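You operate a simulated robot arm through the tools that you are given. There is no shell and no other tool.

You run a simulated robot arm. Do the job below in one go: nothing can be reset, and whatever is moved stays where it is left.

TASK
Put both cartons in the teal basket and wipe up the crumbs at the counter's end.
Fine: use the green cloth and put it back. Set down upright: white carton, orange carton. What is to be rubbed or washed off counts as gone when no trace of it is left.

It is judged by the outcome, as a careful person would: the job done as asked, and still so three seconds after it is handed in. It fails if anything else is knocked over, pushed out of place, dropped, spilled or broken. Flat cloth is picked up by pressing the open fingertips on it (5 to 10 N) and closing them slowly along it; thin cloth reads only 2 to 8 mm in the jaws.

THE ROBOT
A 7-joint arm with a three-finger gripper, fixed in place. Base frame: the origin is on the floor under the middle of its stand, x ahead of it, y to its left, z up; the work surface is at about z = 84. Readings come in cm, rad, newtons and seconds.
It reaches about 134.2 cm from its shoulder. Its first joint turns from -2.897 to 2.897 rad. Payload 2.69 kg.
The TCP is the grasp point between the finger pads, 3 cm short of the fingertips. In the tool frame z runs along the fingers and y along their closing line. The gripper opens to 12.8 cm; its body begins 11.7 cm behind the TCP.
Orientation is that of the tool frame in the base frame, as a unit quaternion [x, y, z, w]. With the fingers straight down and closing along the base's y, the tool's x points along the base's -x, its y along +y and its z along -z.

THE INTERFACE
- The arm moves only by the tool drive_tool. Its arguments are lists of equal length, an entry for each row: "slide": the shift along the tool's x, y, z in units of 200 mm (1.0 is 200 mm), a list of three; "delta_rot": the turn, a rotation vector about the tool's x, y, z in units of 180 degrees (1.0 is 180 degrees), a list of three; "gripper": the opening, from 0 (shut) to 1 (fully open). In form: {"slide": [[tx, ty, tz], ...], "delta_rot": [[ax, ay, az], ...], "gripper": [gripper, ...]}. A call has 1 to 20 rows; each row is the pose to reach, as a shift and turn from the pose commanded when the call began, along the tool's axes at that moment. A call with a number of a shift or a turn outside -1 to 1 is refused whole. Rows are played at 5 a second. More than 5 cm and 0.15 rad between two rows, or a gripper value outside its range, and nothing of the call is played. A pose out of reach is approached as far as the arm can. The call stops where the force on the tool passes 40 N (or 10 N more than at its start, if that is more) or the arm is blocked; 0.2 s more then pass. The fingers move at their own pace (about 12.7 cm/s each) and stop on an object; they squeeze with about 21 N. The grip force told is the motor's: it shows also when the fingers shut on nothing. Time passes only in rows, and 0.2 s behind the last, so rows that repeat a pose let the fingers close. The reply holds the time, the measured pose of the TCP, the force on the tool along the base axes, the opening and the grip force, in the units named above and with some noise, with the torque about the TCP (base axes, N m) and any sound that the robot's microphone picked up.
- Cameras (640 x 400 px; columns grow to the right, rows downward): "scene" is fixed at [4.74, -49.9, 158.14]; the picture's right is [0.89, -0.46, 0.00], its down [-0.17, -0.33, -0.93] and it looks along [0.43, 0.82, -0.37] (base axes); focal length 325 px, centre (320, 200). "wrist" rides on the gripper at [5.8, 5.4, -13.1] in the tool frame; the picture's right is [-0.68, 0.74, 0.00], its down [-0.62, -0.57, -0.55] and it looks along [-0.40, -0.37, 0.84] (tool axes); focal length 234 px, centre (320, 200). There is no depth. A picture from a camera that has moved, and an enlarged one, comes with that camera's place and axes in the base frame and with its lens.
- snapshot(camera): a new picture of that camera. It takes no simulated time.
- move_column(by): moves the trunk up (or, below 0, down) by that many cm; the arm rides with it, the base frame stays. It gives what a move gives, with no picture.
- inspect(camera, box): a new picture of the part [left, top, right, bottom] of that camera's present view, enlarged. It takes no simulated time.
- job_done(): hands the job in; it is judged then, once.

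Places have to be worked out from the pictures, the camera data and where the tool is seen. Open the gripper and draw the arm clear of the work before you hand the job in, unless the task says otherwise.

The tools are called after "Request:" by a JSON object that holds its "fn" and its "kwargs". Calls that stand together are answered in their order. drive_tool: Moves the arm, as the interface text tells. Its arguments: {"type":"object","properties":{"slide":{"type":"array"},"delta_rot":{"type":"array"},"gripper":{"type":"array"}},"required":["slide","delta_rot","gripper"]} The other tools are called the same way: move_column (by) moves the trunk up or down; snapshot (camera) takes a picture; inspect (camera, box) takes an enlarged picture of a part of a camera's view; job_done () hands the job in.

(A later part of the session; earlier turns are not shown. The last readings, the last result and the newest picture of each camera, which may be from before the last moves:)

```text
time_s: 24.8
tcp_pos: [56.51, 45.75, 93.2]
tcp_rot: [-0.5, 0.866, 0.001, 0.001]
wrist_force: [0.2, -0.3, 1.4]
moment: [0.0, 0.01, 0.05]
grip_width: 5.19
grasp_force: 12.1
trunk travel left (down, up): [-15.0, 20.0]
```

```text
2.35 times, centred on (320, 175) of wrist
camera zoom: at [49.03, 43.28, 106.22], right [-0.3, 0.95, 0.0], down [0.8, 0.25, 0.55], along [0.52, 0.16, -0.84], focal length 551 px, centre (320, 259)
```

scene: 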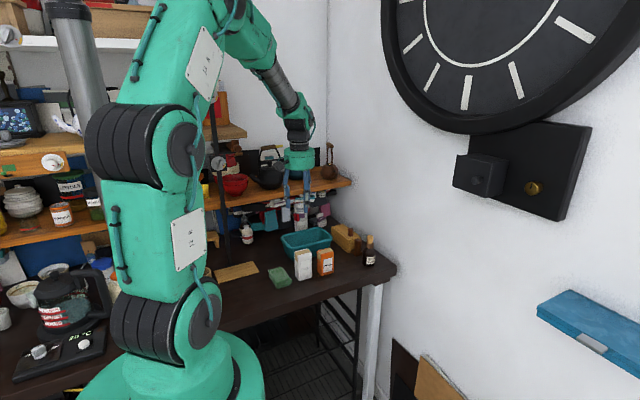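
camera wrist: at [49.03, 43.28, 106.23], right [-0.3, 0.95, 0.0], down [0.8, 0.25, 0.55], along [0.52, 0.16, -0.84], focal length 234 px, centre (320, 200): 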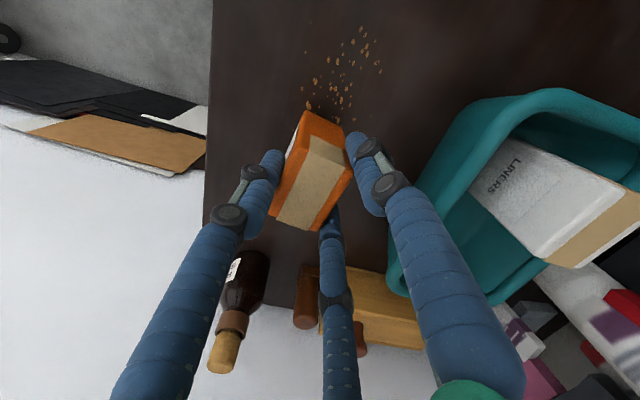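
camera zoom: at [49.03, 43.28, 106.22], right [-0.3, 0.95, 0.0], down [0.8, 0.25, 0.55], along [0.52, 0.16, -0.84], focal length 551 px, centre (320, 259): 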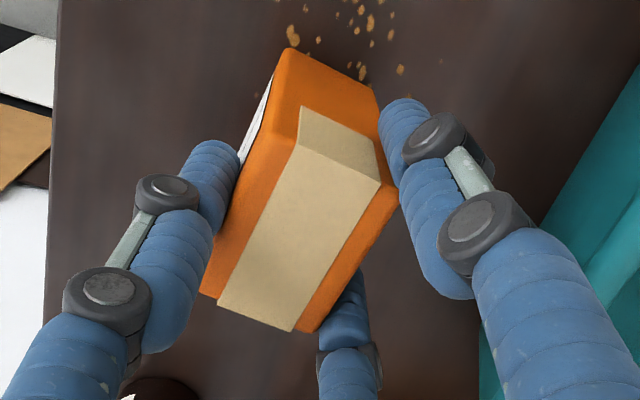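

The carton has turned slightly in the fingers while settling. I close the command further to see whether grip reaches full force and stays stable.

Request:
{"fn": "drive_tool", "kwargs": {"slide": [[0, 0, 0], [0, 0, 0], [0, 0, 0], [0, 0, 0], [0, 0, 0]], "delta_rot": [[0, 0, 0], [0, 0, 0], [0, 0, 0], [0, 0, 0], [0, 0, 0]], "gripper": [0.24, 0.2, 0.2, 0.2, 0.2]}}

Request:
{"fn": "inspect", "kwargs": {"camera": "wrist", "box": [220, 90, 420, 260]}}

Request:
{"fn": "inspect", "kwargs": {"camera": "scene", "box": [290, 210, 370, 280]}}

```text
time_s: 26.0
tcp_pos: [56.72, 45.78, 93.14]
tcp_rot: [-0.5, 0.866, 0.0, 0.001]
wrist_force: [-0.2, -1.3, 2.3]
moment: [-0.04, 0.03, 0.0]
grip_width: 5.1
grasp_force: 18.6
trunk travel left (down, up): [-15.0, 20.0]
```

```text
2.35 times, centred on (320, 175) of wrist
camera zoom: at [49.03, 43.28, 106.22], right [-0.3, 0.95, 0.0], down [0.8, 0.25, 0.55], along [0.52, 0.16, -0.84], focal length 551 px, centre (320, 259)
```

zoom: 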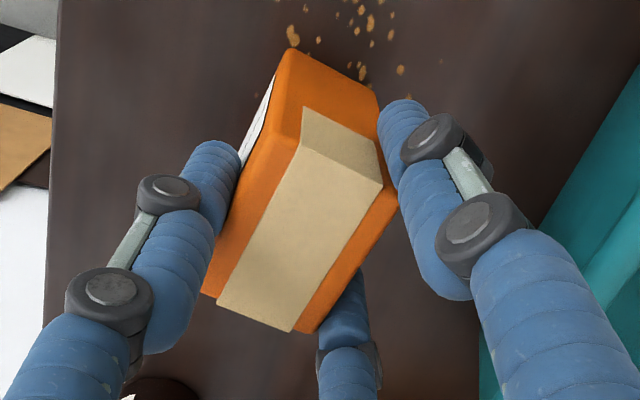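

```text
5.71 times, centred on (330, 245) of scene
camera zoom: at [4.74, -49.9, 158.14], right [0.89, -0.46, 0.0], down [-0.17, -0.33, -0.93], along [0.43, 0.82, -0.37], focal length 1859 px, centre (263, -57)
```

zoom: 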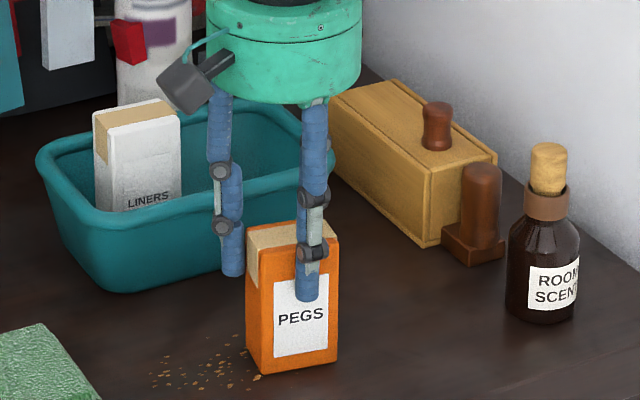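

The orange carton has yawed about 9°, because three fingers on the long faces is an unstable hold. I let go, rise above it, and will re-grip it with two fingers squarely on the long faces and the third at its short (+x) end.

Request:
{"fn": "drive_tool", "kwargs": {"slide": [[0, 0, 0], [0, 0, 0], [0, 0, 0], [0, 0, 0], [0, 0, -0.05], [0, 0, -0.15], [0, 0, -0.3], [0, 0, -0.4], [0, 0, -0.4]], "delta_rot": [[0, 0, 0], [0, 0, 0], [0, 0, 0], [0, 0, 0], [0, 0, 0], [0, 0, 0], [0, 0, 0], [0, 0, 0], [0, 0, 0]], "gripper": [0.42, 0.46, 0.52, 0.58, 0.58, 0.58, 0.58, 0.58, 0.58]}}

Request:
{"fn": "inspect", "kwargs": {"camera": "wrist", "box": [220, 60, 420, 260]}}

```text
time_s: 28.0
tcp_pos: [56.48, 45.74, 101.23]
tcp_rot: [-0.499, 0.866, 0.0, 0.0]
wrist_force: [-0.6, 0.4, -0.1]
moment: [0.0, -0.03, -0.01]
grip_width: 7.42
grasp_force: 0.1
trunk travel left (down, up): [-15.0, 20.0]
```

```text
2.00 times, centred on (320, 160) of wrist
camera zoom: at [48.95, 43.21, 114.24], right [-0.3, 0.95, 0.0], down [0.8, 0.25, 0.55], along [0.52, 0.16, -0.84], focal length 468 px, centre (320, 280)
```

zoom: 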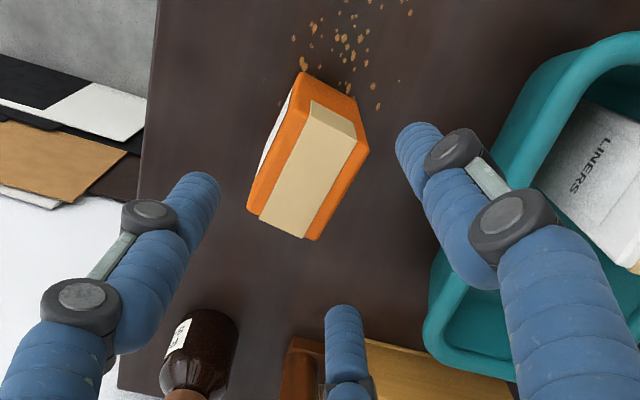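

The carton now has yaw ≈ -11°, centre ≈ [56.5, 45.0]. I turn the gripper 41° clockwise so that one finger lies along its +x end, and shift to suit.

Request:
{"fn": "drive_tool", "kwargs": {"slide": [[0.004, -0.007, 0], [0.008, -0.014, 0], [0.012, -0.021, 0], [0.016, -0.028, 0], [0.02, -0.035, 0], [0.023, -0.04, 0], [0.023, -0.04, 0]], "delta_rot": [[0, 0, 0.038], [0, 0, 0.076], [0, 0, 0.114], [0, 0, 0.152], [0, 0, 0.19], [0, 0, 0.2278], [0, 0, 0.2278]], "gripper": [0.58, 0.58, 0.58, 0.58, 0.58, 0.58, 0.58]}}

Request:
{"fn": "inspect", "kwargs": {"camera": "wrist", "box": [220, 60, 420, 260]}}

```text
time_s: 29.6
tcp_pos: [57.08, 44.86, 101.22]
tcp_rot: [-0.164, 0.986, 0.0, 0.001]
wrist_force: [0.4, -0.5, 0.0]
moment: [-0.05, -0.01, 0.02]
grip_width: 7.41
grasp_force: 0.2
trunk travel left (down, up): [-15.0, 20.0]
```

```text
2.00 times, centred on (320, 160) of wrist
camera zoom: at [49.79, 48.01, 114.24], right [0.4, 0.92, 0.0], down [0.77, -0.34, 0.55], along [0.5, -0.22, -0.84], focal length 468 px, centre (320, 280)
```

zoom: 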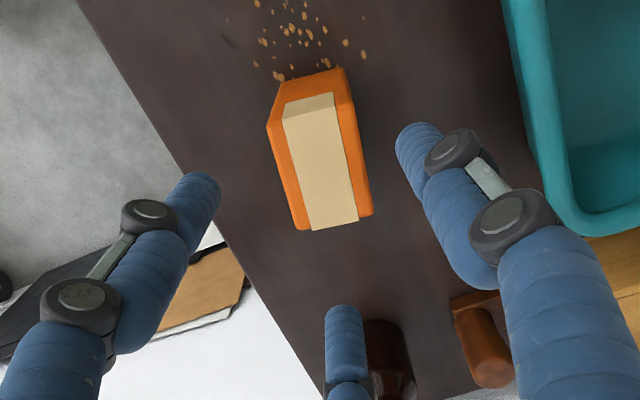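

Aligned: the carton's axis points at the third finger. I descend to z≈93.4 and close gently on the long faces.

Request:
{"fn": "drive_tool", "kwargs": {"slide": [[-0.004, 0.0066, 0.08], [-0.004, 0.0066, 0.2], [-0.004, 0.0066, 0.32], [-0.004, 0.0066, 0.39], [-0.004, 0.0066, 0.39], [-0.004, 0.0066, 0.39], [-0.004, 0.0066, 0.39], [-0.004, 0.0066, 0.39], [-0.004, 0.0066, 0.39], [-0.004, 0.0066, 0.39], [-0.004, 0.0066, 0.39], [-0.004, 0.0066, 0.39]], "delta_rot": [[0, 0, 0], [0, 0, 0], [0, 0, 0], [0, 0, 0], [0, 0, 0], [0, 0, 0], [0, 0, 0], [0, 0, 0], [0, 0, 0], [0, 0, 0], [0, 0, 0], [0, 0, 0]], "gripper": [0.58, 0.58, 0.58, 0.58, 0.52, 0.46, 0.42, 0.38, 0.34, 0.3, 0.26, 0.26]}}

Request:
{"fn": "inspect", "kwargs": {"camera": "wrist", "box": [220, 80, 420, 260]}}

Request:
{"fn": "inspect", "kwargs": {"camera": "scene", "box": [290, 210, 370, 280]}}

```text
time_s: 32.2
tcp_pos: [57.25, 45.14, 93.5]
tcp_rot: [-0.165, 0.986, 0.001, 0.0]
wrist_force: [-0.1, -0.2, 0.1]
moment: [0.0, -0.02, 0.04]
grip_width: 4.7
grasp_force: 20.8
trunk travel left (down, up): [-15.0, 20.0]
```

```text
2.22 times, centred on (320, 170) of wrist
camera zoom: at [49.93, 48.24, 106.52], right [0.4, 0.92, 0.0], down [0.77, -0.33, 0.55], along [0.5, -0.22, -0.84], focal length 520 px, centre (320, 267)
```

zoom: 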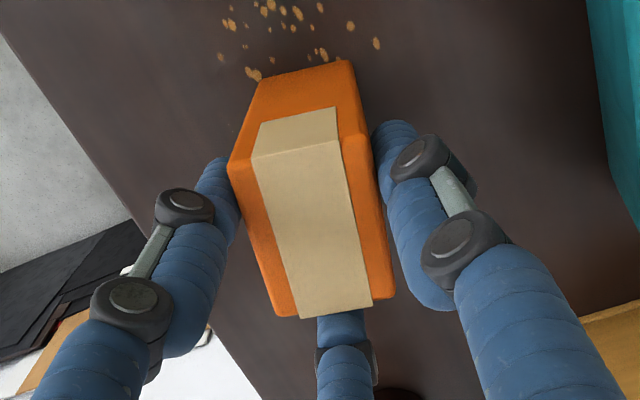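

```text
5.71 times, centred on (330, 245) of scene
camera zoom: at [4.74, -49.9, 158.14], right [0.89, -0.46, 0.0], down [-0.17, -0.33, -0.93], along [0.43, 0.82, -0.37], focal length 1859 px, centre (263, -57)
```

zoom: 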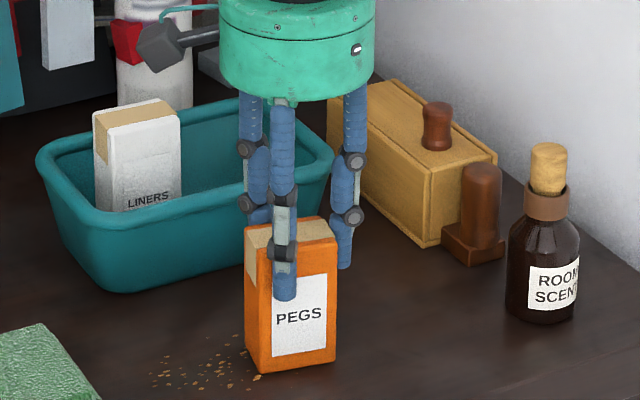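

A firm hold now: 4.7 cm, 20.8 N, symmetric on the long faces. I lift 3 cm and check.

Request:
{"fn": "drive_tool", "kwargs": {"slide": [[0, 0, -0.03], [0, 0, -0.08], [0, 0, -0.15], [0, 0, -0.15]], "delta_rot": [[0, 0, 0], [0, 0, 0], [0, 0, 0], [0, 0, 0]], "gripper": [0.26, 0.26, 0.26, 0.26]}}

Request:
{"fn": "inspect", "kwargs": {"camera": "wrist", "box": [220, 80, 420, 260]}}

Request:
{"fn": "inspect", "kwargs": {"camera": "scene", "box": [290, 210, 370, 280]}}

```text
time_s: 33.2
tcp_pos: [57.03, 45.15, 96.41]
tcp_rot: [-0.165, 0.986, 0.0, 0.0]
wrist_force: [0.2, 0.2, -0.5]
moment: [0.03, -0.03, 0.01]
grip_width: 4.73
grasp_force: 20.9
trunk travel left (down, up): [-15.0, 20.0]
```

```text
2.22 times, centred on (320, 170) of wrist
camera zoom: at [49.79, 48.15, 109.49], right [0.4, 0.92, 0.0], down [0.77, -0.33, 0.55], along [0.5, -0.22, -0.84], focal length 520 px, centre (320, 267)
```

zoom: 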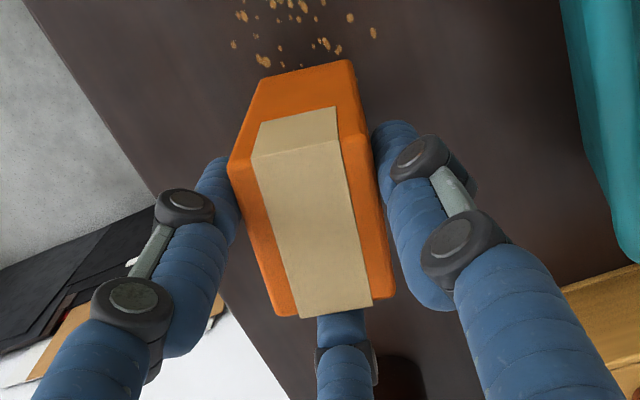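

```text
5.71 times, centred on (330, 245) of scene
camera zoom: at [4.74, -49.9, 158.14], right [0.89, -0.46, 0.0], down [-0.17, -0.33, -0.93], along [0.43, 0.82, -0.37], focal length 1859 px, centre (263, -57)
```

zoom: 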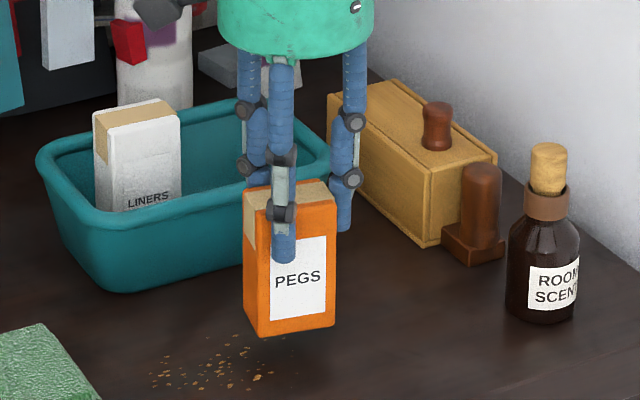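

Held steady and upright. I lift to clear the rim (bottom ≈ 96), carry it over the right part of the basket and turn it back 11° to lie along the basket.

Request:
{"fn": "drive_tool", "kwargs": {"slide": [[0, 0, -0.1], [0, 0, -0.25], [0, 0, -0.4], [0, 0, -0.45], [-0.03, 0.06, -0.45], [-0.09, 0.181, -0.45], [-0.16, 0.317, -0.45], [-0.23, 0.46, -0.45], [-0.3, 0.603, -0.45], [-0.35, 0.701, -0.45], [-0.376, 0.754, -0.45], [-0.376, 0.754, -0.45]], "delta_rot": [[0, 0, 0], [0, 0, 0], [0, 0, 0], [0, 0, 0], [0, 0, -0.01], [0, 0, -0.02], [0, 0, -0.03], [0, 0, -0.04], [0, 0, -0.05], [0, 0, -0.06], [0, 0, -0.062], [0, 0, -0.062]], "gripper": [0.26, 0.26, 0.26, 0.26, 0.26, 0.26, 0.26, 0.26, 0.26, 0.26, 0.26, 0.26]}}

Request:
{"fn": "inspect", "kwargs": {"camera": "wrist", "box": [180, 20, 420, 260]}}

Request:
{"fn": "inspect", "kwargs": {"camera": "scene", "box": [250, 170, 370, 280]}}

```text
time_s: 35.8
tcp_pos: [59.24, 61.88, 105.39]
tcp_rot: [-0.261, 0.965, 0.0, 0.001]
wrist_force: [0.3, -0.1, -1.0]
moment: [-0.01, 0.06, 0.0]
grip_width: 4.7
grasp_force: 20.9
trunk travel left (down, up): [-15.0, 20.0]
```

```text
1.67 times, centred on (300, 140) of wrist
camera zoom: at [51.47, 63.45, 118.48], right [0.21, 0.98, 0.0], down [0.82, -0.18, 0.55], along [0.54, -0.12, -0.84], focal length 390 px, centre (353, 300)
```

zoom: 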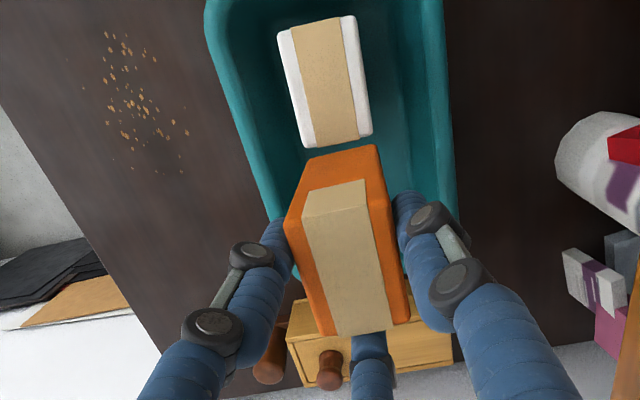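

```text
3.64 times, centred on (310, 225) of scene
camera zoom: at [4.74, -49.9, 158.14], right [0.89, -0.46, 0.0], down [-0.17, -0.33, -0.93], along [0.43, 0.82, -0.37], focal length 1183 px, centre (356, 109)
```

zoom: 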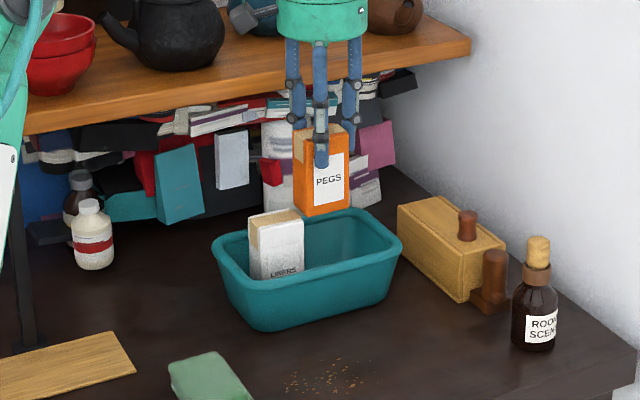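

Position is good: orange carton x 56.1–61.3, y 60–63.8, a 0.7 cm gap to the white one, fingers clear of the rim. I lower to just above the floor.

Request:
{"fn": "drive_tool", "kwargs": {"slide": [[0, 0, 0.1], [0, 0, 0.25], [0, 0, 0.38], [0, 0, 0.46], [0, 0, 0.5], [0, 0, 0.5]], "delta_rot": [[0, 0, 0], [0, 0, 0], [0, 0, 0], [0, 0, 0], [0, 0, 0], [0, 0, 0]], "gripper": [0.26, 0.26, 0.26, 0.26, 0.26, 0.26]}}

Request:
{"fn": "snapshot", "kwargs": {"camera": "wrist"}}

Request:
{"fn": "inspect", "kwargs": {"camera": "scene", "box": [250, 180, 370, 280]}}

```text
time_s: 37.2
tcp_pos: [59.51, 61.78, 95.32]
tcp_rot: [-0.261, 0.965, 0.0, 0.0]
wrist_force: [-0.4, 0.2, -1.6]
moment: [-0.02, -0.03, 0.01]
grip_width: 4.72
grasp_force: 21.3
trunk travel left (down, up): [-15.0, 20.0]
```

```text
taken
camera wrist: at [51.68, 63.41, 108.31], right [0.21, 0.98, 0.0], down [0.82, -0.18, 0.55], along [0.54, -0.12, -0.84], focal length 234 px, centre (320, 200)
```

wrist: 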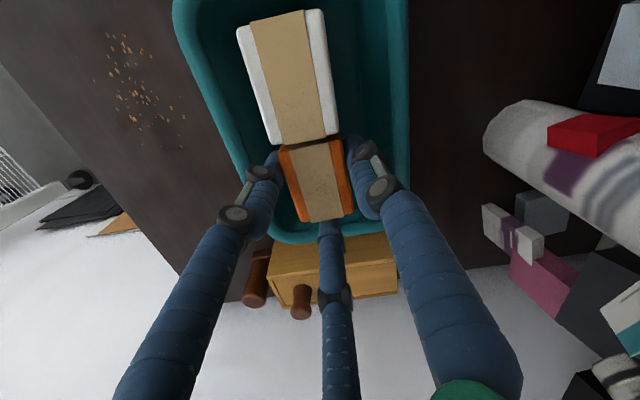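

```text
4.00 times, centred on (310, 230) of scene
camera zoom: at [4.74, -49.9, 158.14], right [0.89, -0.46, 0.0], down [-0.17, -0.33, -0.93], along [0.43, 0.82, -0.37], focal length 1301 px, centre (360, 80)
```

zoom: 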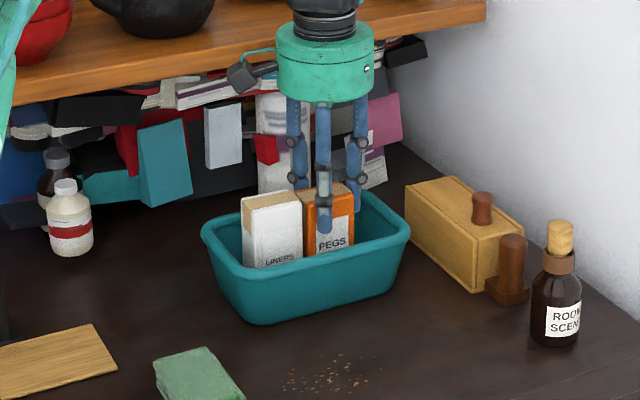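

The orange carton is inside, clear of the white one. I go down the last centimetre in small steps, watching the force.

Request:
{"fn": "drive_tool", "kwargs": {"slide": [[0, 0, 0.015], [0, 0, 0.03], [0, 0, 0.03]], "delta_rot": [[0, 0, 0], [0, 0, 0], [0, 0, 0]], "gripper": [0.26, 0.26, 0.26]}}

Request:
{"fn": "drive_tool", "kwargs": {"slide": [[0, 0, 0.01], [0, 0, 0.015], [0, 0, 0.015]], "delta_rot": [[0, 0, 0], [0, 0, 0], [0, 0, 0]], "gripper": [0.26, 0.26, 0.26]}}

```text
time_s: 38.0
tcp_pos: [59.28, 61.81, 94.83]
tcp_rot: [-0.26, 0.966, 0.0, 0.0]
wrist_force: [-0.1, 0.6, -1.5]
moment: [-0.02, -0.01, -0.03]
grip_width: 4.72
grasp_force: 21.0
trunk travel left (down, up): [-15.0, 20.0]
```

```text
time_s: 38.8
tcp_pos: [59.36, 61.87, 94.39]
tcp_rot: [-0.26, 0.966, 0.0, 0.0]
wrist_force: [0.3, 0.1, -0.6]
moment: [-0.02, 0.0, 0.0]
grip_width: 4.71
grasp_force: 21.4
trunk travel left (down, up): [-15.0, 20.0]
```

Still free at 94.4; contact is expected around 94.3. I take another 2 mm.

Request:
{"fn": "drive_tool", "kwargs": {"slide": [[0, 0, 0.005], [0, 0, 0.01], [0, 0, 0.01]], "delta_rot": [[0, 0, 0], [0, 0, 0], [0, 0, 0]], "gripper": [0.26, 0.26, 0.26]}}

```text
time_s: 39.6
tcp_pos: [59.23, 61.9, 94.48]
tcp_rot: [-0.261, 0.965, 0.0, 0.0]
wrist_force: [0.1, 0.0, -2.5]
moment: [0.02, -0.03, 0.01]
grip_width: 4.71
grasp_force: 21.5
trunk travel left (down, up): [-15.0, 20.0]
```

No contact yet; I take another 1.5 mm.

Request:
{"fn": "drive_tool", "kwargs": {"slide": [[0, 0, 0.004], [0, 0, 0.008], [0, 0, 0.008]], "delta_rot": [[0, 0, 0], [0, 0, 0], [0, 0, 0]], "gripper": [0.26, 0.26, 0.26]}}

```text
time_s: 40.4
tcp_pos: [59.33, 61.87, 94.23]
tcp_rot: [-0.26, 0.966, -0.001, 0.001]
wrist_force: [-0.3, -2.2, 11.2]
moment: [-0.21, 0.25, 0.01]
grip_width: 4.71
grasp_force: 20.8
trunk travel left (down, up): [-15.0, 20.0]
```

Contact with the basket floor (11 N). I relieve 1 mm, open only to about 5.7 cm, then look.

Request:
{"fn": "drive_tool", "kwargs": {"slide": [[0, 0, -0.006], [0, 0, -0.006], [0, 0, -0.006], [0, 0, -0.006], [0, 0, -0.006], [0, 0, -0.006]], "delta_rot": [[0, 0, 0], [0, 0, 0], [0, 0, 0], [0, 0, 0], [0, 0, 0], [0, 0, 0]], "gripper": [0.3, 0.37, 0.39, 0.41, 0.44, 0.44]}}

Request:
{"fn": "snapshot", "kwargs": {"camera": "wrist"}}

Request:
{"fn": "inspect", "kwargs": {"camera": "scene", "box": [270, 200, 350, 270]}}

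```text
time_s: 41.8
tcp_pos: [59.21, 61.83, 94.14]
tcp_rot: [-0.26, 0.966, -0.001, 0.0]
wrist_force: [-0.2, -0.5, -0.6]
moment: [-0.01, 0.0, 0.02]
grip_width: 5.66
grasp_force: 0.0
trunk travel left (down, up): [-15.0, 20.0]
```

```text
taken
camera wrist: at [51.55, 63.4, 107.3], right [0.21, 0.98, 0.0], down [0.82, -0.18, 0.55], along [0.54, -0.12, -0.84], focal length 234 px, centre (320, 200)
```

wrist: 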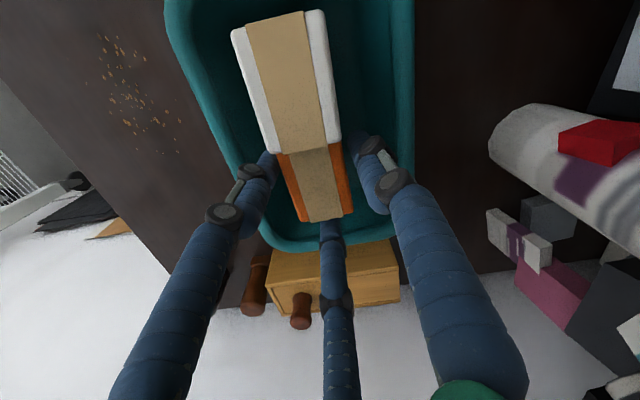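

```text
5.71 times, centred on (310, 235) of scene
camera zoom: at [4.74, -49.9, 158.14], right [0.89, -0.46, 0.0], down [-0.17, -0.33, -0.93], along [0.43, 0.82, -0.37], focal length 1859 px, centre (377, 0)
```

zoom: 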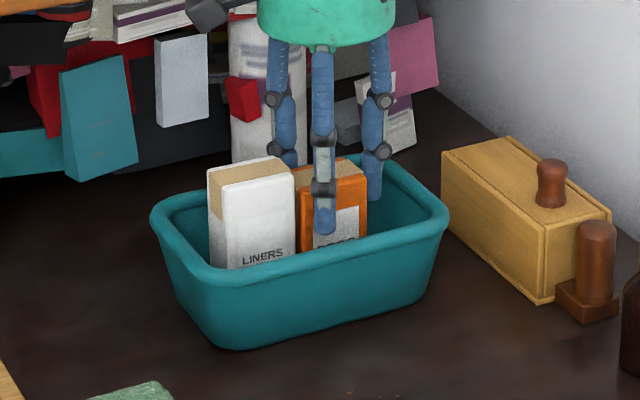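

Released. I rise straight up slowly and check that both stay upright.

Request:
{"fn": "drive_tool", "kwargs": {"slide": [[0, 0, -0.03], [0, 0, -0.08], [0, 0, -0.16], [0, 0, -0.3], [0, 0, -0.48], [0, 0, -0.66], [0, 0, -0.7], [0, 0, -0.7]], "delta_rot": [[0, 0, 0], [0, 0, 0], [0, 0, 0], [0, 0, 0], [0, 0, 0], [0, 0, 0], [0, 0, 0], [0, 0, 0]], "gripper": [0.44, 0.44, 0.44, 0.44, 0.44, 0.44, 0.44, 0.44]}}

Request:
{"fn": "snapshot", "kwargs": {"camera": "wrist"}}

Request:
{"fn": "inspect", "kwargs": {"camera": "scene", "box": [270, 200, 350, 270]}}

```text
time_s: 43.6
tcp_pos: [59.34, 61.61, 108.45]
tcp_rot: [-0.261, 0.965, 0.0, 0.0]
wrist_force: [0.6, -0.7, -0.3]
moment: [0.01, 0.02, 0.0]
grip_width: 5.62
grasp_force: 0.1
trunk travel left (down, up): [-15.0, 20.0]
```

```text
taken
camera wrist: at [51.56, 63.3, 121.45], right [0.21, 0.98, 0.0], down [0.82, -0.18, 0.55], along [0.54, -0.12, -0.84], focal length 234 px, centre (320, 200)
```

wrist: 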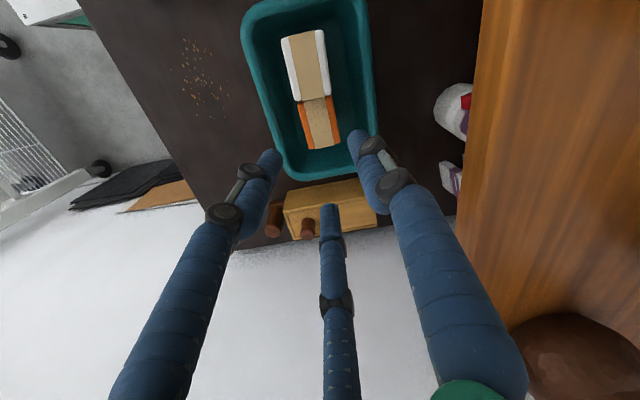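

```text
5.71 times, centred on (310, 235) of scene
camera zoom: at [4.74, -49.9, 158.14], right [0.89, -0.46, 0.0], down [-0.17, -0.33, -0.93], along [0.43, 0.82, -0.37], focal length 1859 px, centre (377, 0)
```

zoom: 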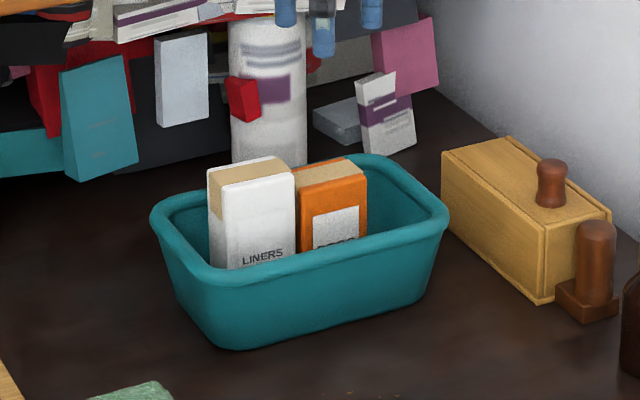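

Both cartons stand upright in the basket. Now I move out to view the cloth and the crumbs from above.

Request:
{"fn": "drive_tool", "kwargs": {"slide": [[0.06, -0.05, -0.02], [0.17, -0.12, -0.06], [0.32, -0.18, -0.12], [0.48, -0.21, -0.18], [0.65, -0.235, -0.24], [0.8, -0.25, -0.29], [0.9, -0.257, -0.3], [0.919, -0.257, -0.3], [0.919, -0.257, -0.3]], "delta_rot": [[0, 0, 0], [0, 0, 0], [0, 0, 0], [0, 0, 0], [0, 0, 0], [0, 0, 0], [0, 0, 0], [0, 0, 0], [0, 0, 0]], "gripper": [0.44, 0.44, 0.44, 0.44, 0.6, 0.7, 0.7, 0.7, 0.7]}}

Request:
{"fn": "snapshot", "kwargs": {"camera": "wrist"}}

Request:
{"fn": "inspect", "kwargs": {"camera": "scene", "box": [250, 240, 350, 300]}}

```text
time_s: 45.6
tcp_pos: [45.99, 48.07, 114.29]
tcp_rot: [-0.26, 0.966, 0.0, -0.001]
wrist_force: [-0.6, -0.8, 0.5]
moment: [0.01, 0.02, 0.0]
grip_width: 8.96
grasp_force: 0.0
trunk travel left (down, up): [-15.0, 20.0]
```

```text
taken
camera wrist: at [38.18, 49.69, 127.35], right [0.22, 0.98, 0.0], down [0.82, -0.18, 0.55], along [0.54, -0.12, -0.84], focal length 234 px, centre (320, 200)
```

wrist: 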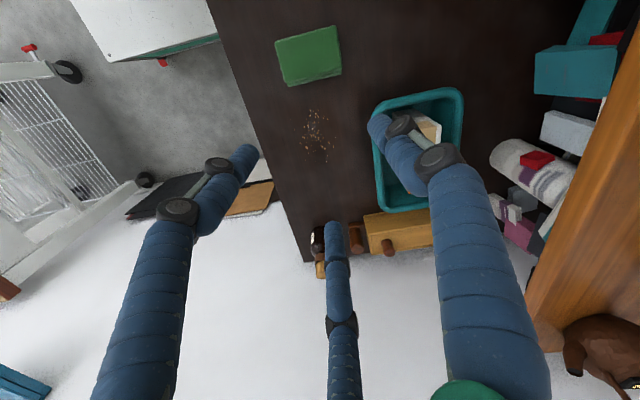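

```text
6.40 times, centred on (300, 270) of scene
camera zoom: at [4.74, -49.9, 158.14], right [0.89, -0.46, 0.0], down [-0.17, -0.33, -0.93], along [0.43, 0.82, -0.37], focal length 2082 px, centre (448, -248)
```

zoom: 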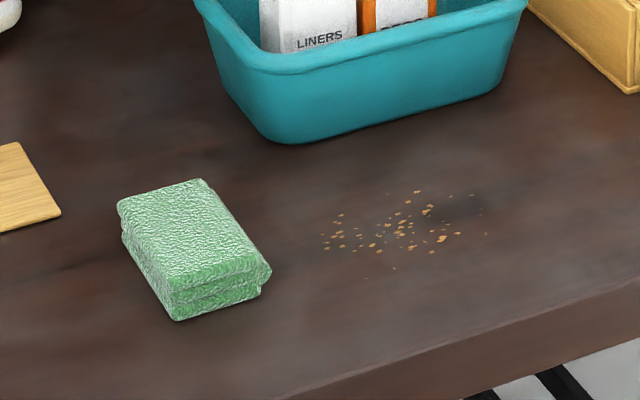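

Request:
{"fn": "inspect", "kwargs": {"camera": "wrist", "box": [260, 10, 360, 180]}}

Request:
{"fn": "inspect", "kwargs": {"camera": "wrist", "box": [285, 90, 365, 180]}}

Request:
{"fn": "inspect", "kwargs": {"camera": "scene", "box": [265, 262, 295, 295]}}

Request:
{"fn": "inspect", "kwargs": {"camera": "scene", "box": [290, 262, 330, 290]}}

```text
2.35 times, centred on (310, 95) of wrist
camera zoom: at [38.18, 49.69, 127.35], right [0.22, 0.98, 0.0], down [0.82, -0.18, 0.55], along [0.54, -0.12, -0.84], focal length 551 px, centre (344, 447)
```

zoom: 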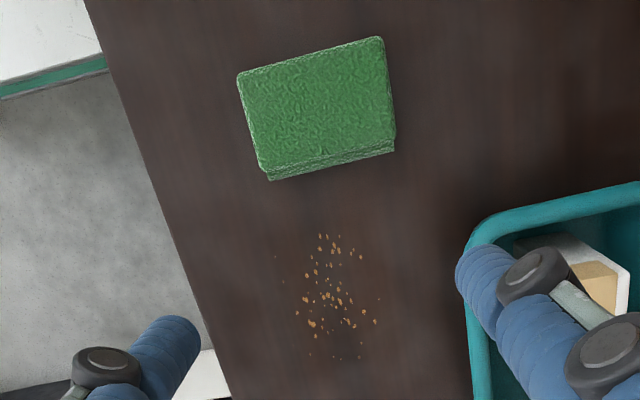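

```text
4.44 times, centred on (325, 135) of wrist
camera zoom: at [38.18, 49.69, 127.35], right [0.22, 0.98, 0.0], down [0.82, -0.18, 0.55], along [0.54, -0.12, -0.84], focal length 1041 px, centre (298, 489)
```

zoom: 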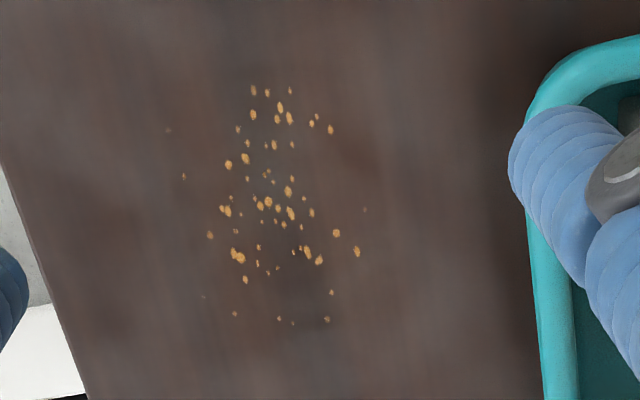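

```text
12.12 times, centred on (280, 278) of scene
camera zoom: at [4.74, -49.9, 158.14], right [0.89, -0.46, 0.0], down [-0.17, -0.33, -0.93], along [0.43, 0.82, -0.37], focal length 3944 px, centre (805, -752)
```

zoom: 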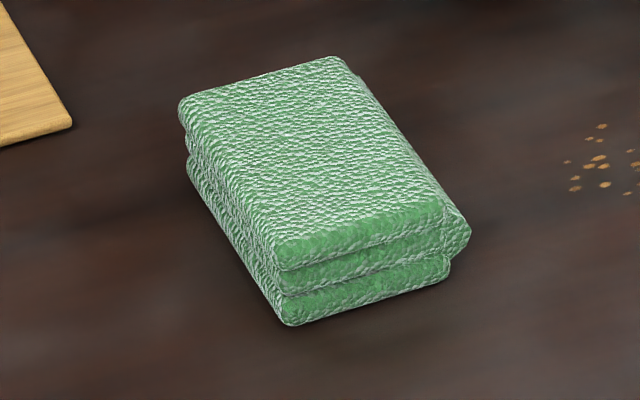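

```text
14.29 times, centred on (310, 276) of scene
camera zoom: at [4.74, -49.9, 158.14], right [0.89, -0.46, 0.0], down [-0.17, -0.33, -0.93], along [0.43, 0.82, -0.37], focal length 4648 px, centre (463, -886)
```

zoom: 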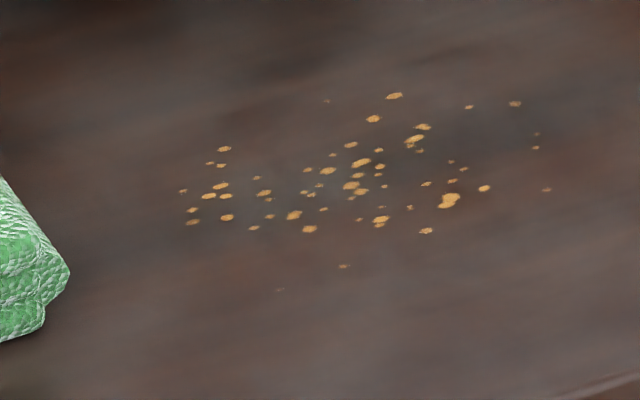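

The green cloth is a thick folded pad at about x 36–41.5, y 43.7–52.4, about 2.3 cm high. The crumbs cover about x 46–57, y 41.5–49.6. I'll grip the pad by its sides: I turn the gripper 30° so two fingers take the long sides and the third the front end, and come down over it.

Request:
{"fn": "drive_tool", "kwargs": {"slide": [[0.06, 0.024, 0.05], [0.14, 0.057, 0.15], [0.22, 0.09, 0.28], [0.29, 0.118, 0.4], [0.326, 0.132, 0.48], [0.326, 0.132, 0.5], [0.326, 0.132, 0.5]], "delta_rot": [[0, 0, -0.03], [0, 0, -0.065], [0, 0, -0.1], [0, 0, -0.135], [0, 0, -0.1656], [0, 0, -0.1656], [0, 0, -0.1656]], "gripper": [0.74, 0.74, 0.74, 0.74, 0.74, 0.74, 0.74]}}

Request:
{"fn": "snapshot", "kwargs": {"camera": "wrist"}}

Request:
{"fn": "inspect", "kwargs": {"camera": "scene", "box": [230, 200, 330, 300]}}

```text
time_s: 47.2
tcp_pos: [39.13, 47.12, 104.39]
tcp_rot: [-0.5, 0.866, 0.0, 0.0]
wrist_force: [0.2, -0.4, -1.1]
moment: [0.01, -0.01, 0.0]
grip_width: 9.46
grasp_force: 0.0
trunk travel left (down, up): [-15.0, 20.0]
```

```text
taken
camera wrist: at [31.55, 44.67, 117.26], right [-0.3, 0.95, 0.0], down [0.8, 0.25, 0.55], along [0.52, 0.16, -0.84], focal length 234 px, centre (320, 200)
```

wrist: 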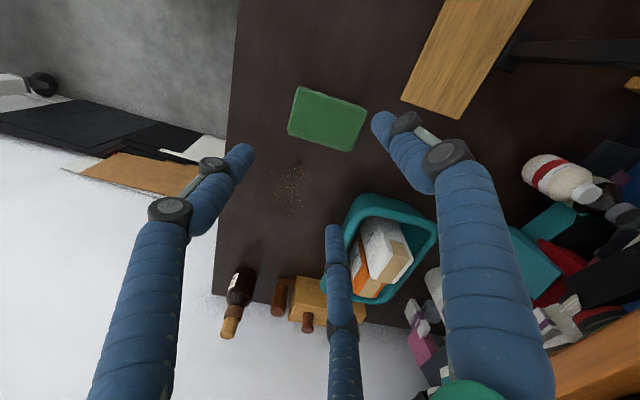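

```text
4.00 times, centred on (280, 250) of scene
camera zoom: at [4.74, -49.9, 158.14], right [0.89, -0.46, 0.0], down [-0.17, -0.33, -0.93], along [0.43, 0.82, -0.37], focal length 1301 px, centre (480, 0)
```

zoom: 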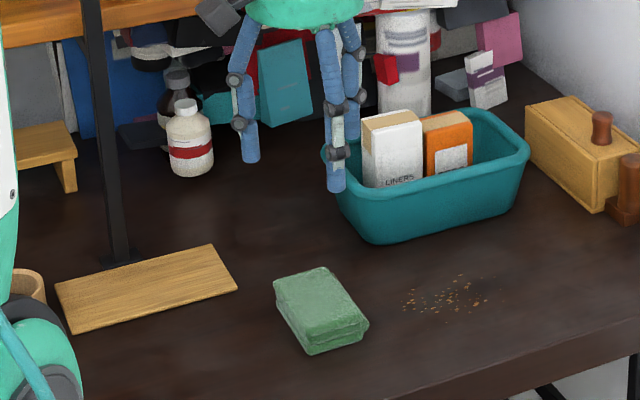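

Request:
{"fn": "inspect", "kwargs": {"camera": "wrist", "box": [250, 70, 400, 230]}}

```text
2.50 times, centred on (325, 150) of wrist
camera zoom: at [31.55, 44.67, 117.26], right [-0.3, 0.95, 0.0], down [0.8, 0.25, 0.55], along [0.52, 0.16, -0.84], focal length 585 px, centre (308, 325)
```

zoom: 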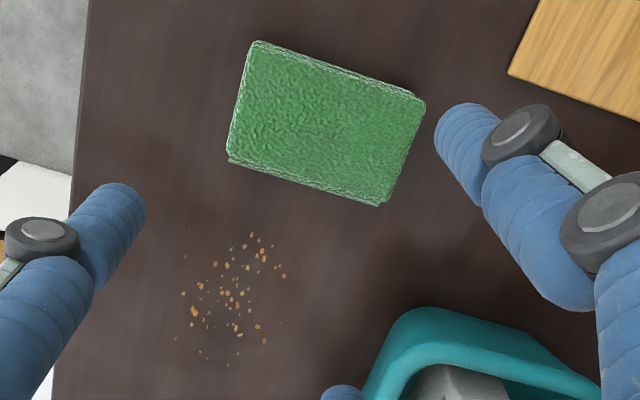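

Cloth corners confirmed: x 36.0–41.8, y 43.5–52.2. I come down around it to tips just above the counter (TCP z≈87.6), slowly at the end.

Request:
{"fn": "drive_tool", "kwargs": {"slide": [[0.013, -0.0075, 0.15], [0.013, -0.0075, 0.35], [0.013, -0.0075, 0.52], [0.013, -0.0075, 0.65], [0.013, -0.0075, 0.72], [0.013, -0.0075, 0.77], [0.013, -0.0075, 0.8], [0.013, -0.0075, 0.82], [0.013, -0.0075, 0.834], [0.013, -0.0075, 0.834]], "delta_rot": [[0, 0, 0], [0, 0, 0], [0, 0, 0], [0, 0, 0], [0, 0, 0], [0, 0, 0], [0, 0, 0], [0, 0, 0], [0, 0, 0], [0, 0, 0]], "gripper": [0.74, 0.74, 0.74, 0.74, 0.74, 0.74, 0.74, 0.74, 0.74, 0.74]}}

Request:
{"fn": "snapshot", "kwargs": {"camera": "wrist"}}

Request:
{"fn": "inspect", "kwargs": {"camera": "scene", "box": [230, 220, 330, 300]}}

```text
time_s: 49.4
tcp_pos: [39.11, 46.88, 87.51]
tcp_rot: [-0.5, 0.866, 0.0, 0.0]
wrist_force: [0.0, -0.2, 0.1]
moment: [-0.01, -0.03, 0.0]
grip_width: 9.49
grasp_force: 0.0
trunk travel left (down, up): [-15.0, 20.0]
```

```text
taken
camera wrist: at [31.45, 44.25, 100.67], right [-0.3, 0.95, 0.0], down [0.8, 0.25, 0.55], along [0.52, 0.16, -0.84], focal length 234 px, centre (320, 200)
```

wrist: 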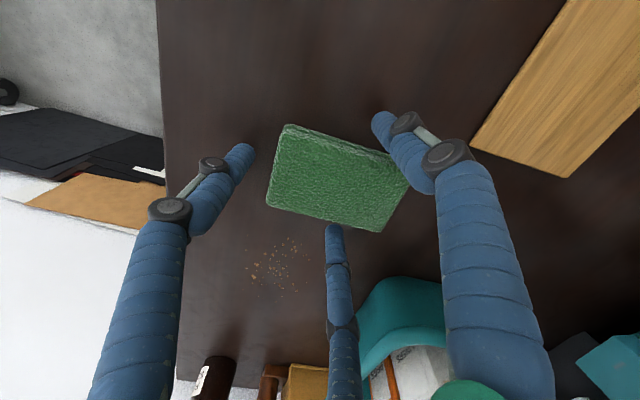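

```text
5.00 times, centred on (280, 260) of scene
camera zoom: at [4.74, -49.9, 158.14], right [0.89, -0.46, 0.0], down [-0.17, -0.33, -0.93], along [0.43, 0.82, -0.37], focal length 1627 px, centre (520, -100)
```

zoom: 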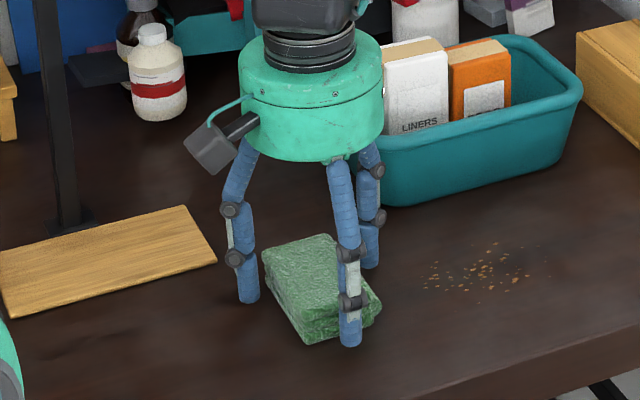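

Fingers surround the pad with no contact. I close slowly onto its sides.

Request:
{"fn": "drive_tool", "kwargs": {"slide": [[0, 0, 0], [0, 0, 0], [0, 0, 0], [0, 0, 0], [0, 0, 0], [0, 0, 0], [0, 0, 0]], "delta_rot": [[0, 0, 0], [0, 0, 0], [0, 0, 0], [0, 0, 0], [0, 0, 0], [0, 0, 0], [0, 0, 0]], "gripper": [0.69, 0.65, 0.61, 0.57, 0.53, 0.5, 0.5]}}

Request:
{"fn": "snapshot", "kwargs": {"camera": "wrist"}}

Request:
{"fn": "inspect", "kwargs": {"camera": "scene", "box": [230, 220, 330, 300]}}

```text
time_s: 51.0
tcp_pos: [38.92, 46.7, 87.63]
tcp_rot: [-0.5, 0.866, 0.0, -0.001]
wrist_force: [-0.3, -0.7, 3.0]
moment: [-0.09, -0.01, 0.01]
grip_width: 6.78
grasp_force: 21.2
trunk travel left (down, up): [-15.0, 20.0]
```

```text
taken
camera wrist: at [31.45, 44.24, 100.69], right [-0.3, 0.95, 0.0], down [0.8, 0.25, 0.55], along [0.52, 0.16, -0.84], focal length 234 px, centre (320, 200)
```

wrist: 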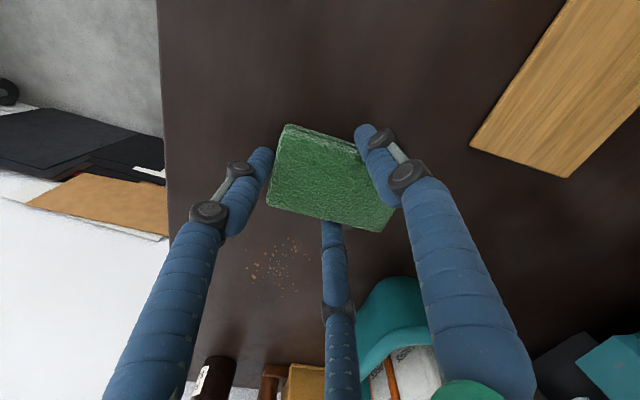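

```text
5.00 times, centred on (280, 260) of scene
camera zoom: at [4.74, -49.9, 158.14], right [0.89, -0.46, 0.0], down [-0.17, -0.33, -0.93], along [0.43, 0.82, -0.37], focal length 1627 px, centre (520, -100)
```

zoom: 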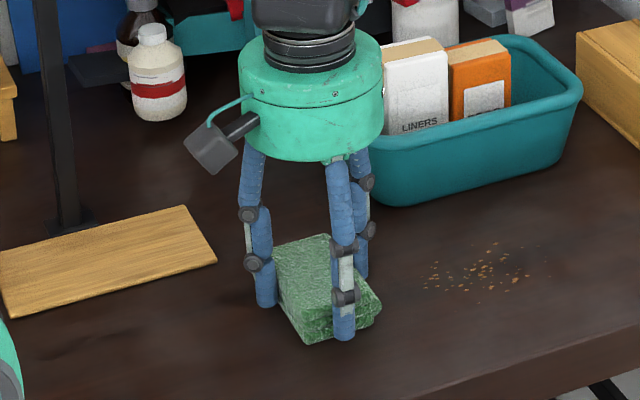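

Gripped at 6.78 cm with 21 N, and the pad didn't shift. I remember this pose (tool [39.0, 46.7, 87.6]) for putting it back. I lift 2.5 cm to test the hold.

Request:
{"fn": "drive_tool", "kwargs": {"slide": [[0, 0, -0.03], [0, 0, -0.08], [0, 0, -0.125], [0, 0, -0.125]], "delta_rot": [[0, 0, 0], [0, 0, 0], [0, 0, 0], [0, 0, 0]], "gripper": [0.48, 0.46, 0.46, 0.46]}}

Request:
{"fn": "snapshot", "kwargs": {"camera": "wrist"}}

Request:
{"fn": "inspect", "kwargs": {"camera": "scene", "box": [230, 220, 330, 300]}}

```text
time_s: 52.0
tcp_pos: [39.01, 46.8, 90.2]
tcp_rot: [-0.501, 0.865, 0.0, 0.0]
wrist_force: [-0.4, -0.4, -0.7]
moment: [0.0, -0.03, 0.03]
grip_width: 6.77
grasp_force: 21.1
trunk travel left (down, up): [-15.0, 20.0]
```

```text
taken
camera wrist: at [31.43, 44.28, 103.16], right [-0.3, 0.95, 0.0], down [0.8, 0.25, 0.55], along [0.52, 0.16, -0.84], focal length 234 px, centre (320, 200)
```

wrist: 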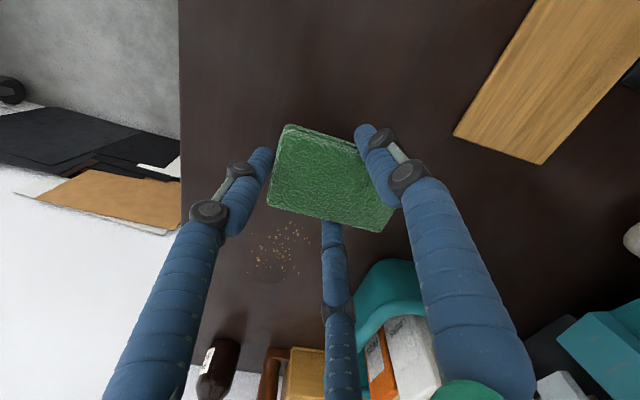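

```text
5.00 times, centred on (280, 260) of scene
camera zoom: at [4.74, -49.9, 158.14], right [0.89, -0.46, 0.0], down [-0.17, -0.33, -0.93], along [0.43, 0.82, -0.37], focal length 1627 px, centre (520, -100)
```

zoom: 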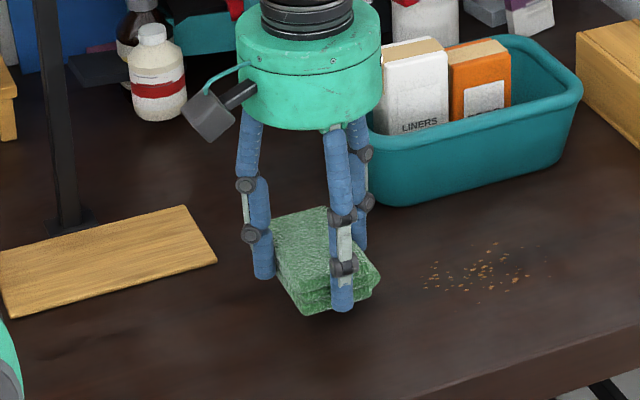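

The pad hangs level and firm. I carry it to just left of the crumbs (pad centre ≈ [43.5, 45.6]) and lower it to the counter.

Request:
{"fn": "drive_tool", "kwargs": {"slide": [[-0.005, -0.07, 0], [-0.012, -0.16, 0], [-0.02, -0.254, 0], [-0.02, -0.254, 0.05], [-0.02, -0.254, 0.1], [-0.02, -0.254, 0.12], [-0.02, -0.254, 0.126], [-0.02, -0.254, 0.126]], "delta_rot": [[0, 0, 0], [0, 0, 0], [0, 0, 0], [0, 0, 0], [0, 0, 0], [0, 0, 0], [0, 0, 0], [0, 0, 0]], "gripper": [0.46, 0.46, 0.46, 0.46, 0.46, 0.46, 0.46, 0.46]}}

Request:
{"fn": "snapshot", "kwargs": {"camera": "wrist"}}

```text
time_s: 53.8
tcp_pos: [43.43, 44.57, 87.64]
tcp_rot: [-0.5, 0.866, 0.0, 0.001]
wrist_force: [-2.1, -1.1, 7.1]
moment: [-0.07, 0.15, 0.04]
grip_width: 6.74
grasp_force: 21.5
trunk travel left (down, up): [-15.0, 20.0]
```

```text
taken
camera wrist: at [35.98, 42.07, 100.68], right [-0.3, 0.95, 0.0], down [0.8, 0.25, 0.55], along [0.52, 0.16, -0.84], focal length 234 px, centre (320, 200)
```

wrist: 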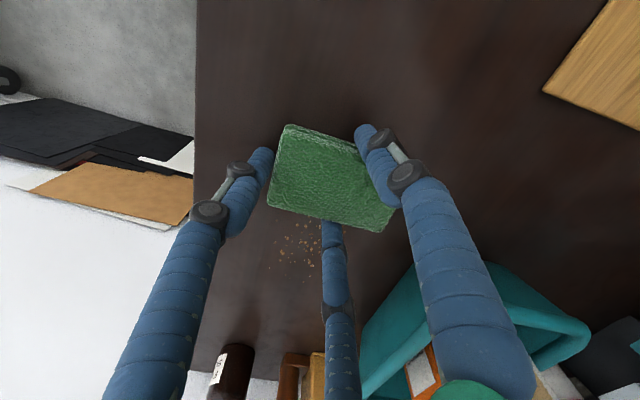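

Pad rests with about 7 N. I sweep it along +x over the crumbs, 16 cm, keeping the height.

Request:
{"fn": "drive_tool", "kwargs": {"slide": [[-0.025, -0.0433, 0], [-0.06, -0.104, 0], [-0.1, -0.173, 0], [-0.14, -0.2425, 0], [-0.18, -0.312, 0], [-0.22, -0.381, 0], [-0.26, -0.45, 0], [-0.3, -0.52, 0], [-0.34, -0.589, 0], [-0.375, -0.65, 0], [-0.4, -0.693, 0], [-0.4, -0.693, 0]], "delta_rot": [[0, 0, 0], [0, 0, 0], [0, 0, 0], [0, 0, 0], [0, 0, 0], [0, 0, 0], [0, 0, 0], [0, 0, 0], [0, 0, 0], [0, 0, 0], [0, 0, 0], [0, 0, 0]], "gripper": [0.46, 0.46, 0.46, 0.46, 0.46, 0.46, 0.46, 0.46, 0.46, 0.46, 0.46, 0.46]}}

Request:
{"fn": "snapshot", "kwargs": {"camera": "wrist"}}

Request:
{"fn": "inspect", "kwargs": {"camera": "scene", "box": [260, 220, 370, 300]}}

```text
time_s: 56.4
tcp_pos: [59.57, 44.62, 87.61]
tcp_rot: [-0.5, 0.866, 0.0, 0.0]
wrist_force: [-2.2, -0.4, 5.1]
moment: [0.07, 0.02, 0.08]
grip_width: 6.76
grasp_force: 21.1
trunk travel left (down, up): [-15.0, 20.0]
```

```text
taken
camera wrist: at [52.02, 42.14, 100.63], right [-0.3, 0.95, 0.0], down [0.8, 0.25, 0.55], along [0.52, 0.16, -0.84], focal length 234 px, centre (320, 200)
```

wrist: 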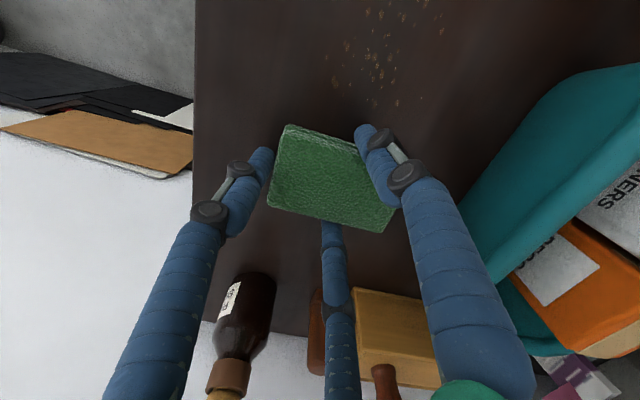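

```text
5.00 times, centred on (315, 260) of scene
camera zoom: at [4.74, -49.9, 158.14], right [0.89, -0.46, 0.0], down [-0.17, -0.33, -0.93], along [0.43, 0.82, -0.37], focal length 1627 px, centre (345, -100)
```

zoom: 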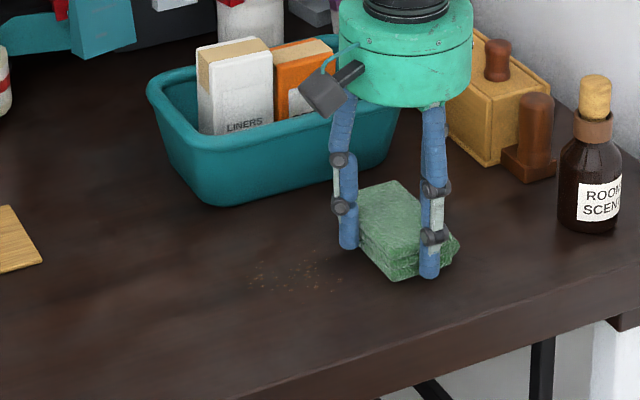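

The crumbs have faded after one pass, so rubbing works. I make a back-and-forth pass with small y offsets to cover the whole patch.

Request:
{"fn": "drive_tool", "kwargs": {"slide": [[-0.026, 0.015, 0], [-0.027, 0.0733, 0], [0.023, 0.16, 0], [0.073, 0.2465, 0], [0.123, 0.333, 0], [0.173, 0.4197, 0], [0.223, 0.5063, 0], [0.273, 0.593, 0], [0.323, 0.6795, 0], [0.366, 0.6545, 0], [0.4096, 0.6295, 0], [0.3596, 0.5429, 0], [0.3096, 0.4563, 0], [0.2596, 0.3697, 0], [0.2096, 0.2831, 0], [0.1596, 0.1965, 0], [0.1096, 0.1099, 0], [0.0596, 0.0233, 0], [0.0346, -0.02, 0]], "delta_rot": [[0, 0, 0], [0, 0, 0], [0, 0, 0], [0, 0, 0], [0, 0, 0], [0, 0, 0], [0, 0, 0], [0, 0, 0], [0, 0, 0], [0, 0, 0], [0, 0, 0], [0, 0, 0], [0, 0, 0], [0, 0, 0], [0, 0, 0], [0, 0, 0], [0, 0, 0], [0, 0, 0], [0, 0, 0]], "gripper": [0.46, 0.46, 0.46, 0.46, 0.46, 0.46, 0.46, 0.46, 0.46, 0.46, 0.46, 0.46, 0.46, 0.46, 0.46, 0.46, 0.46, 0.46, 0.46]}}

Request:
{"fn": "snapshot", "kwargs": {"camera": "wrist"}}

Request:
{"fn": "inspect", "kwargs": {"camera": "scene", "box": [260, 220, 370, 300]}}

```text
time_s: 60.4
tcp_pos: [59.58, 43.75, 87.59]
tcp_rot: [-0.5, 0.866, 0.0, 0.0]
wrist_force: [0.1, 0.2, 6.5]
moment: [0.01, 0.06, -0.04]
grip_width: 6.75
grasp_force: 21.3
trunk travel left (down, up): [-15.0, 20.0]
```

```text
taken
camera wrist: at [52.05, 41.27, 100.6], right [-0.3, 0.95, 0.0], down [0.8, 0.25, 0.55], along [0.52, 0.16, -0.84], focal length 234 px, centre (320, 200)
```

wrist: 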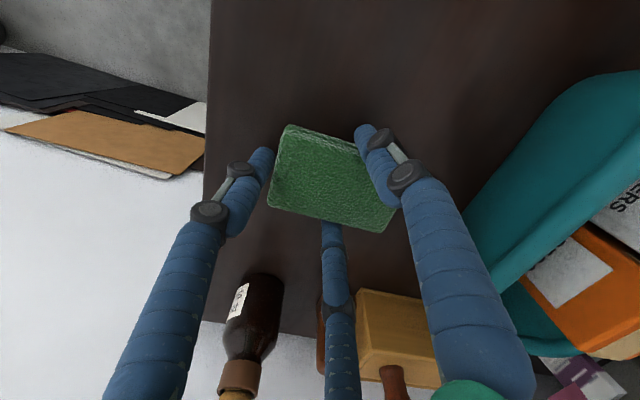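

```text
5.00 times, centred on (315, 260) of scene
camera zoom: at [4.74, -49.9, 158.14], right [0.89, -0.46, 0.0], down [-0.17, -0.33, -0.93], along [0.43, 0.82, -0.37], focal length 1627 px, centre (345, -100)
```

zoom: 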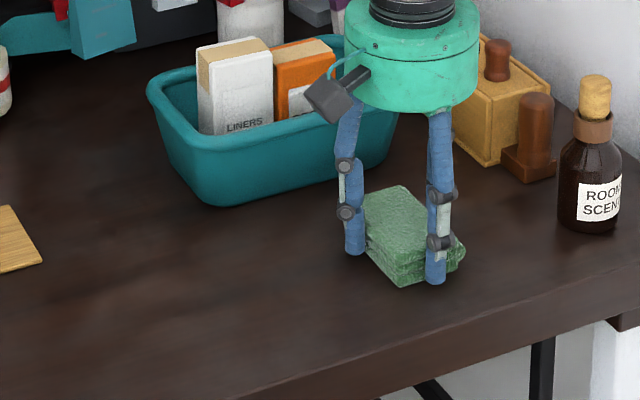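

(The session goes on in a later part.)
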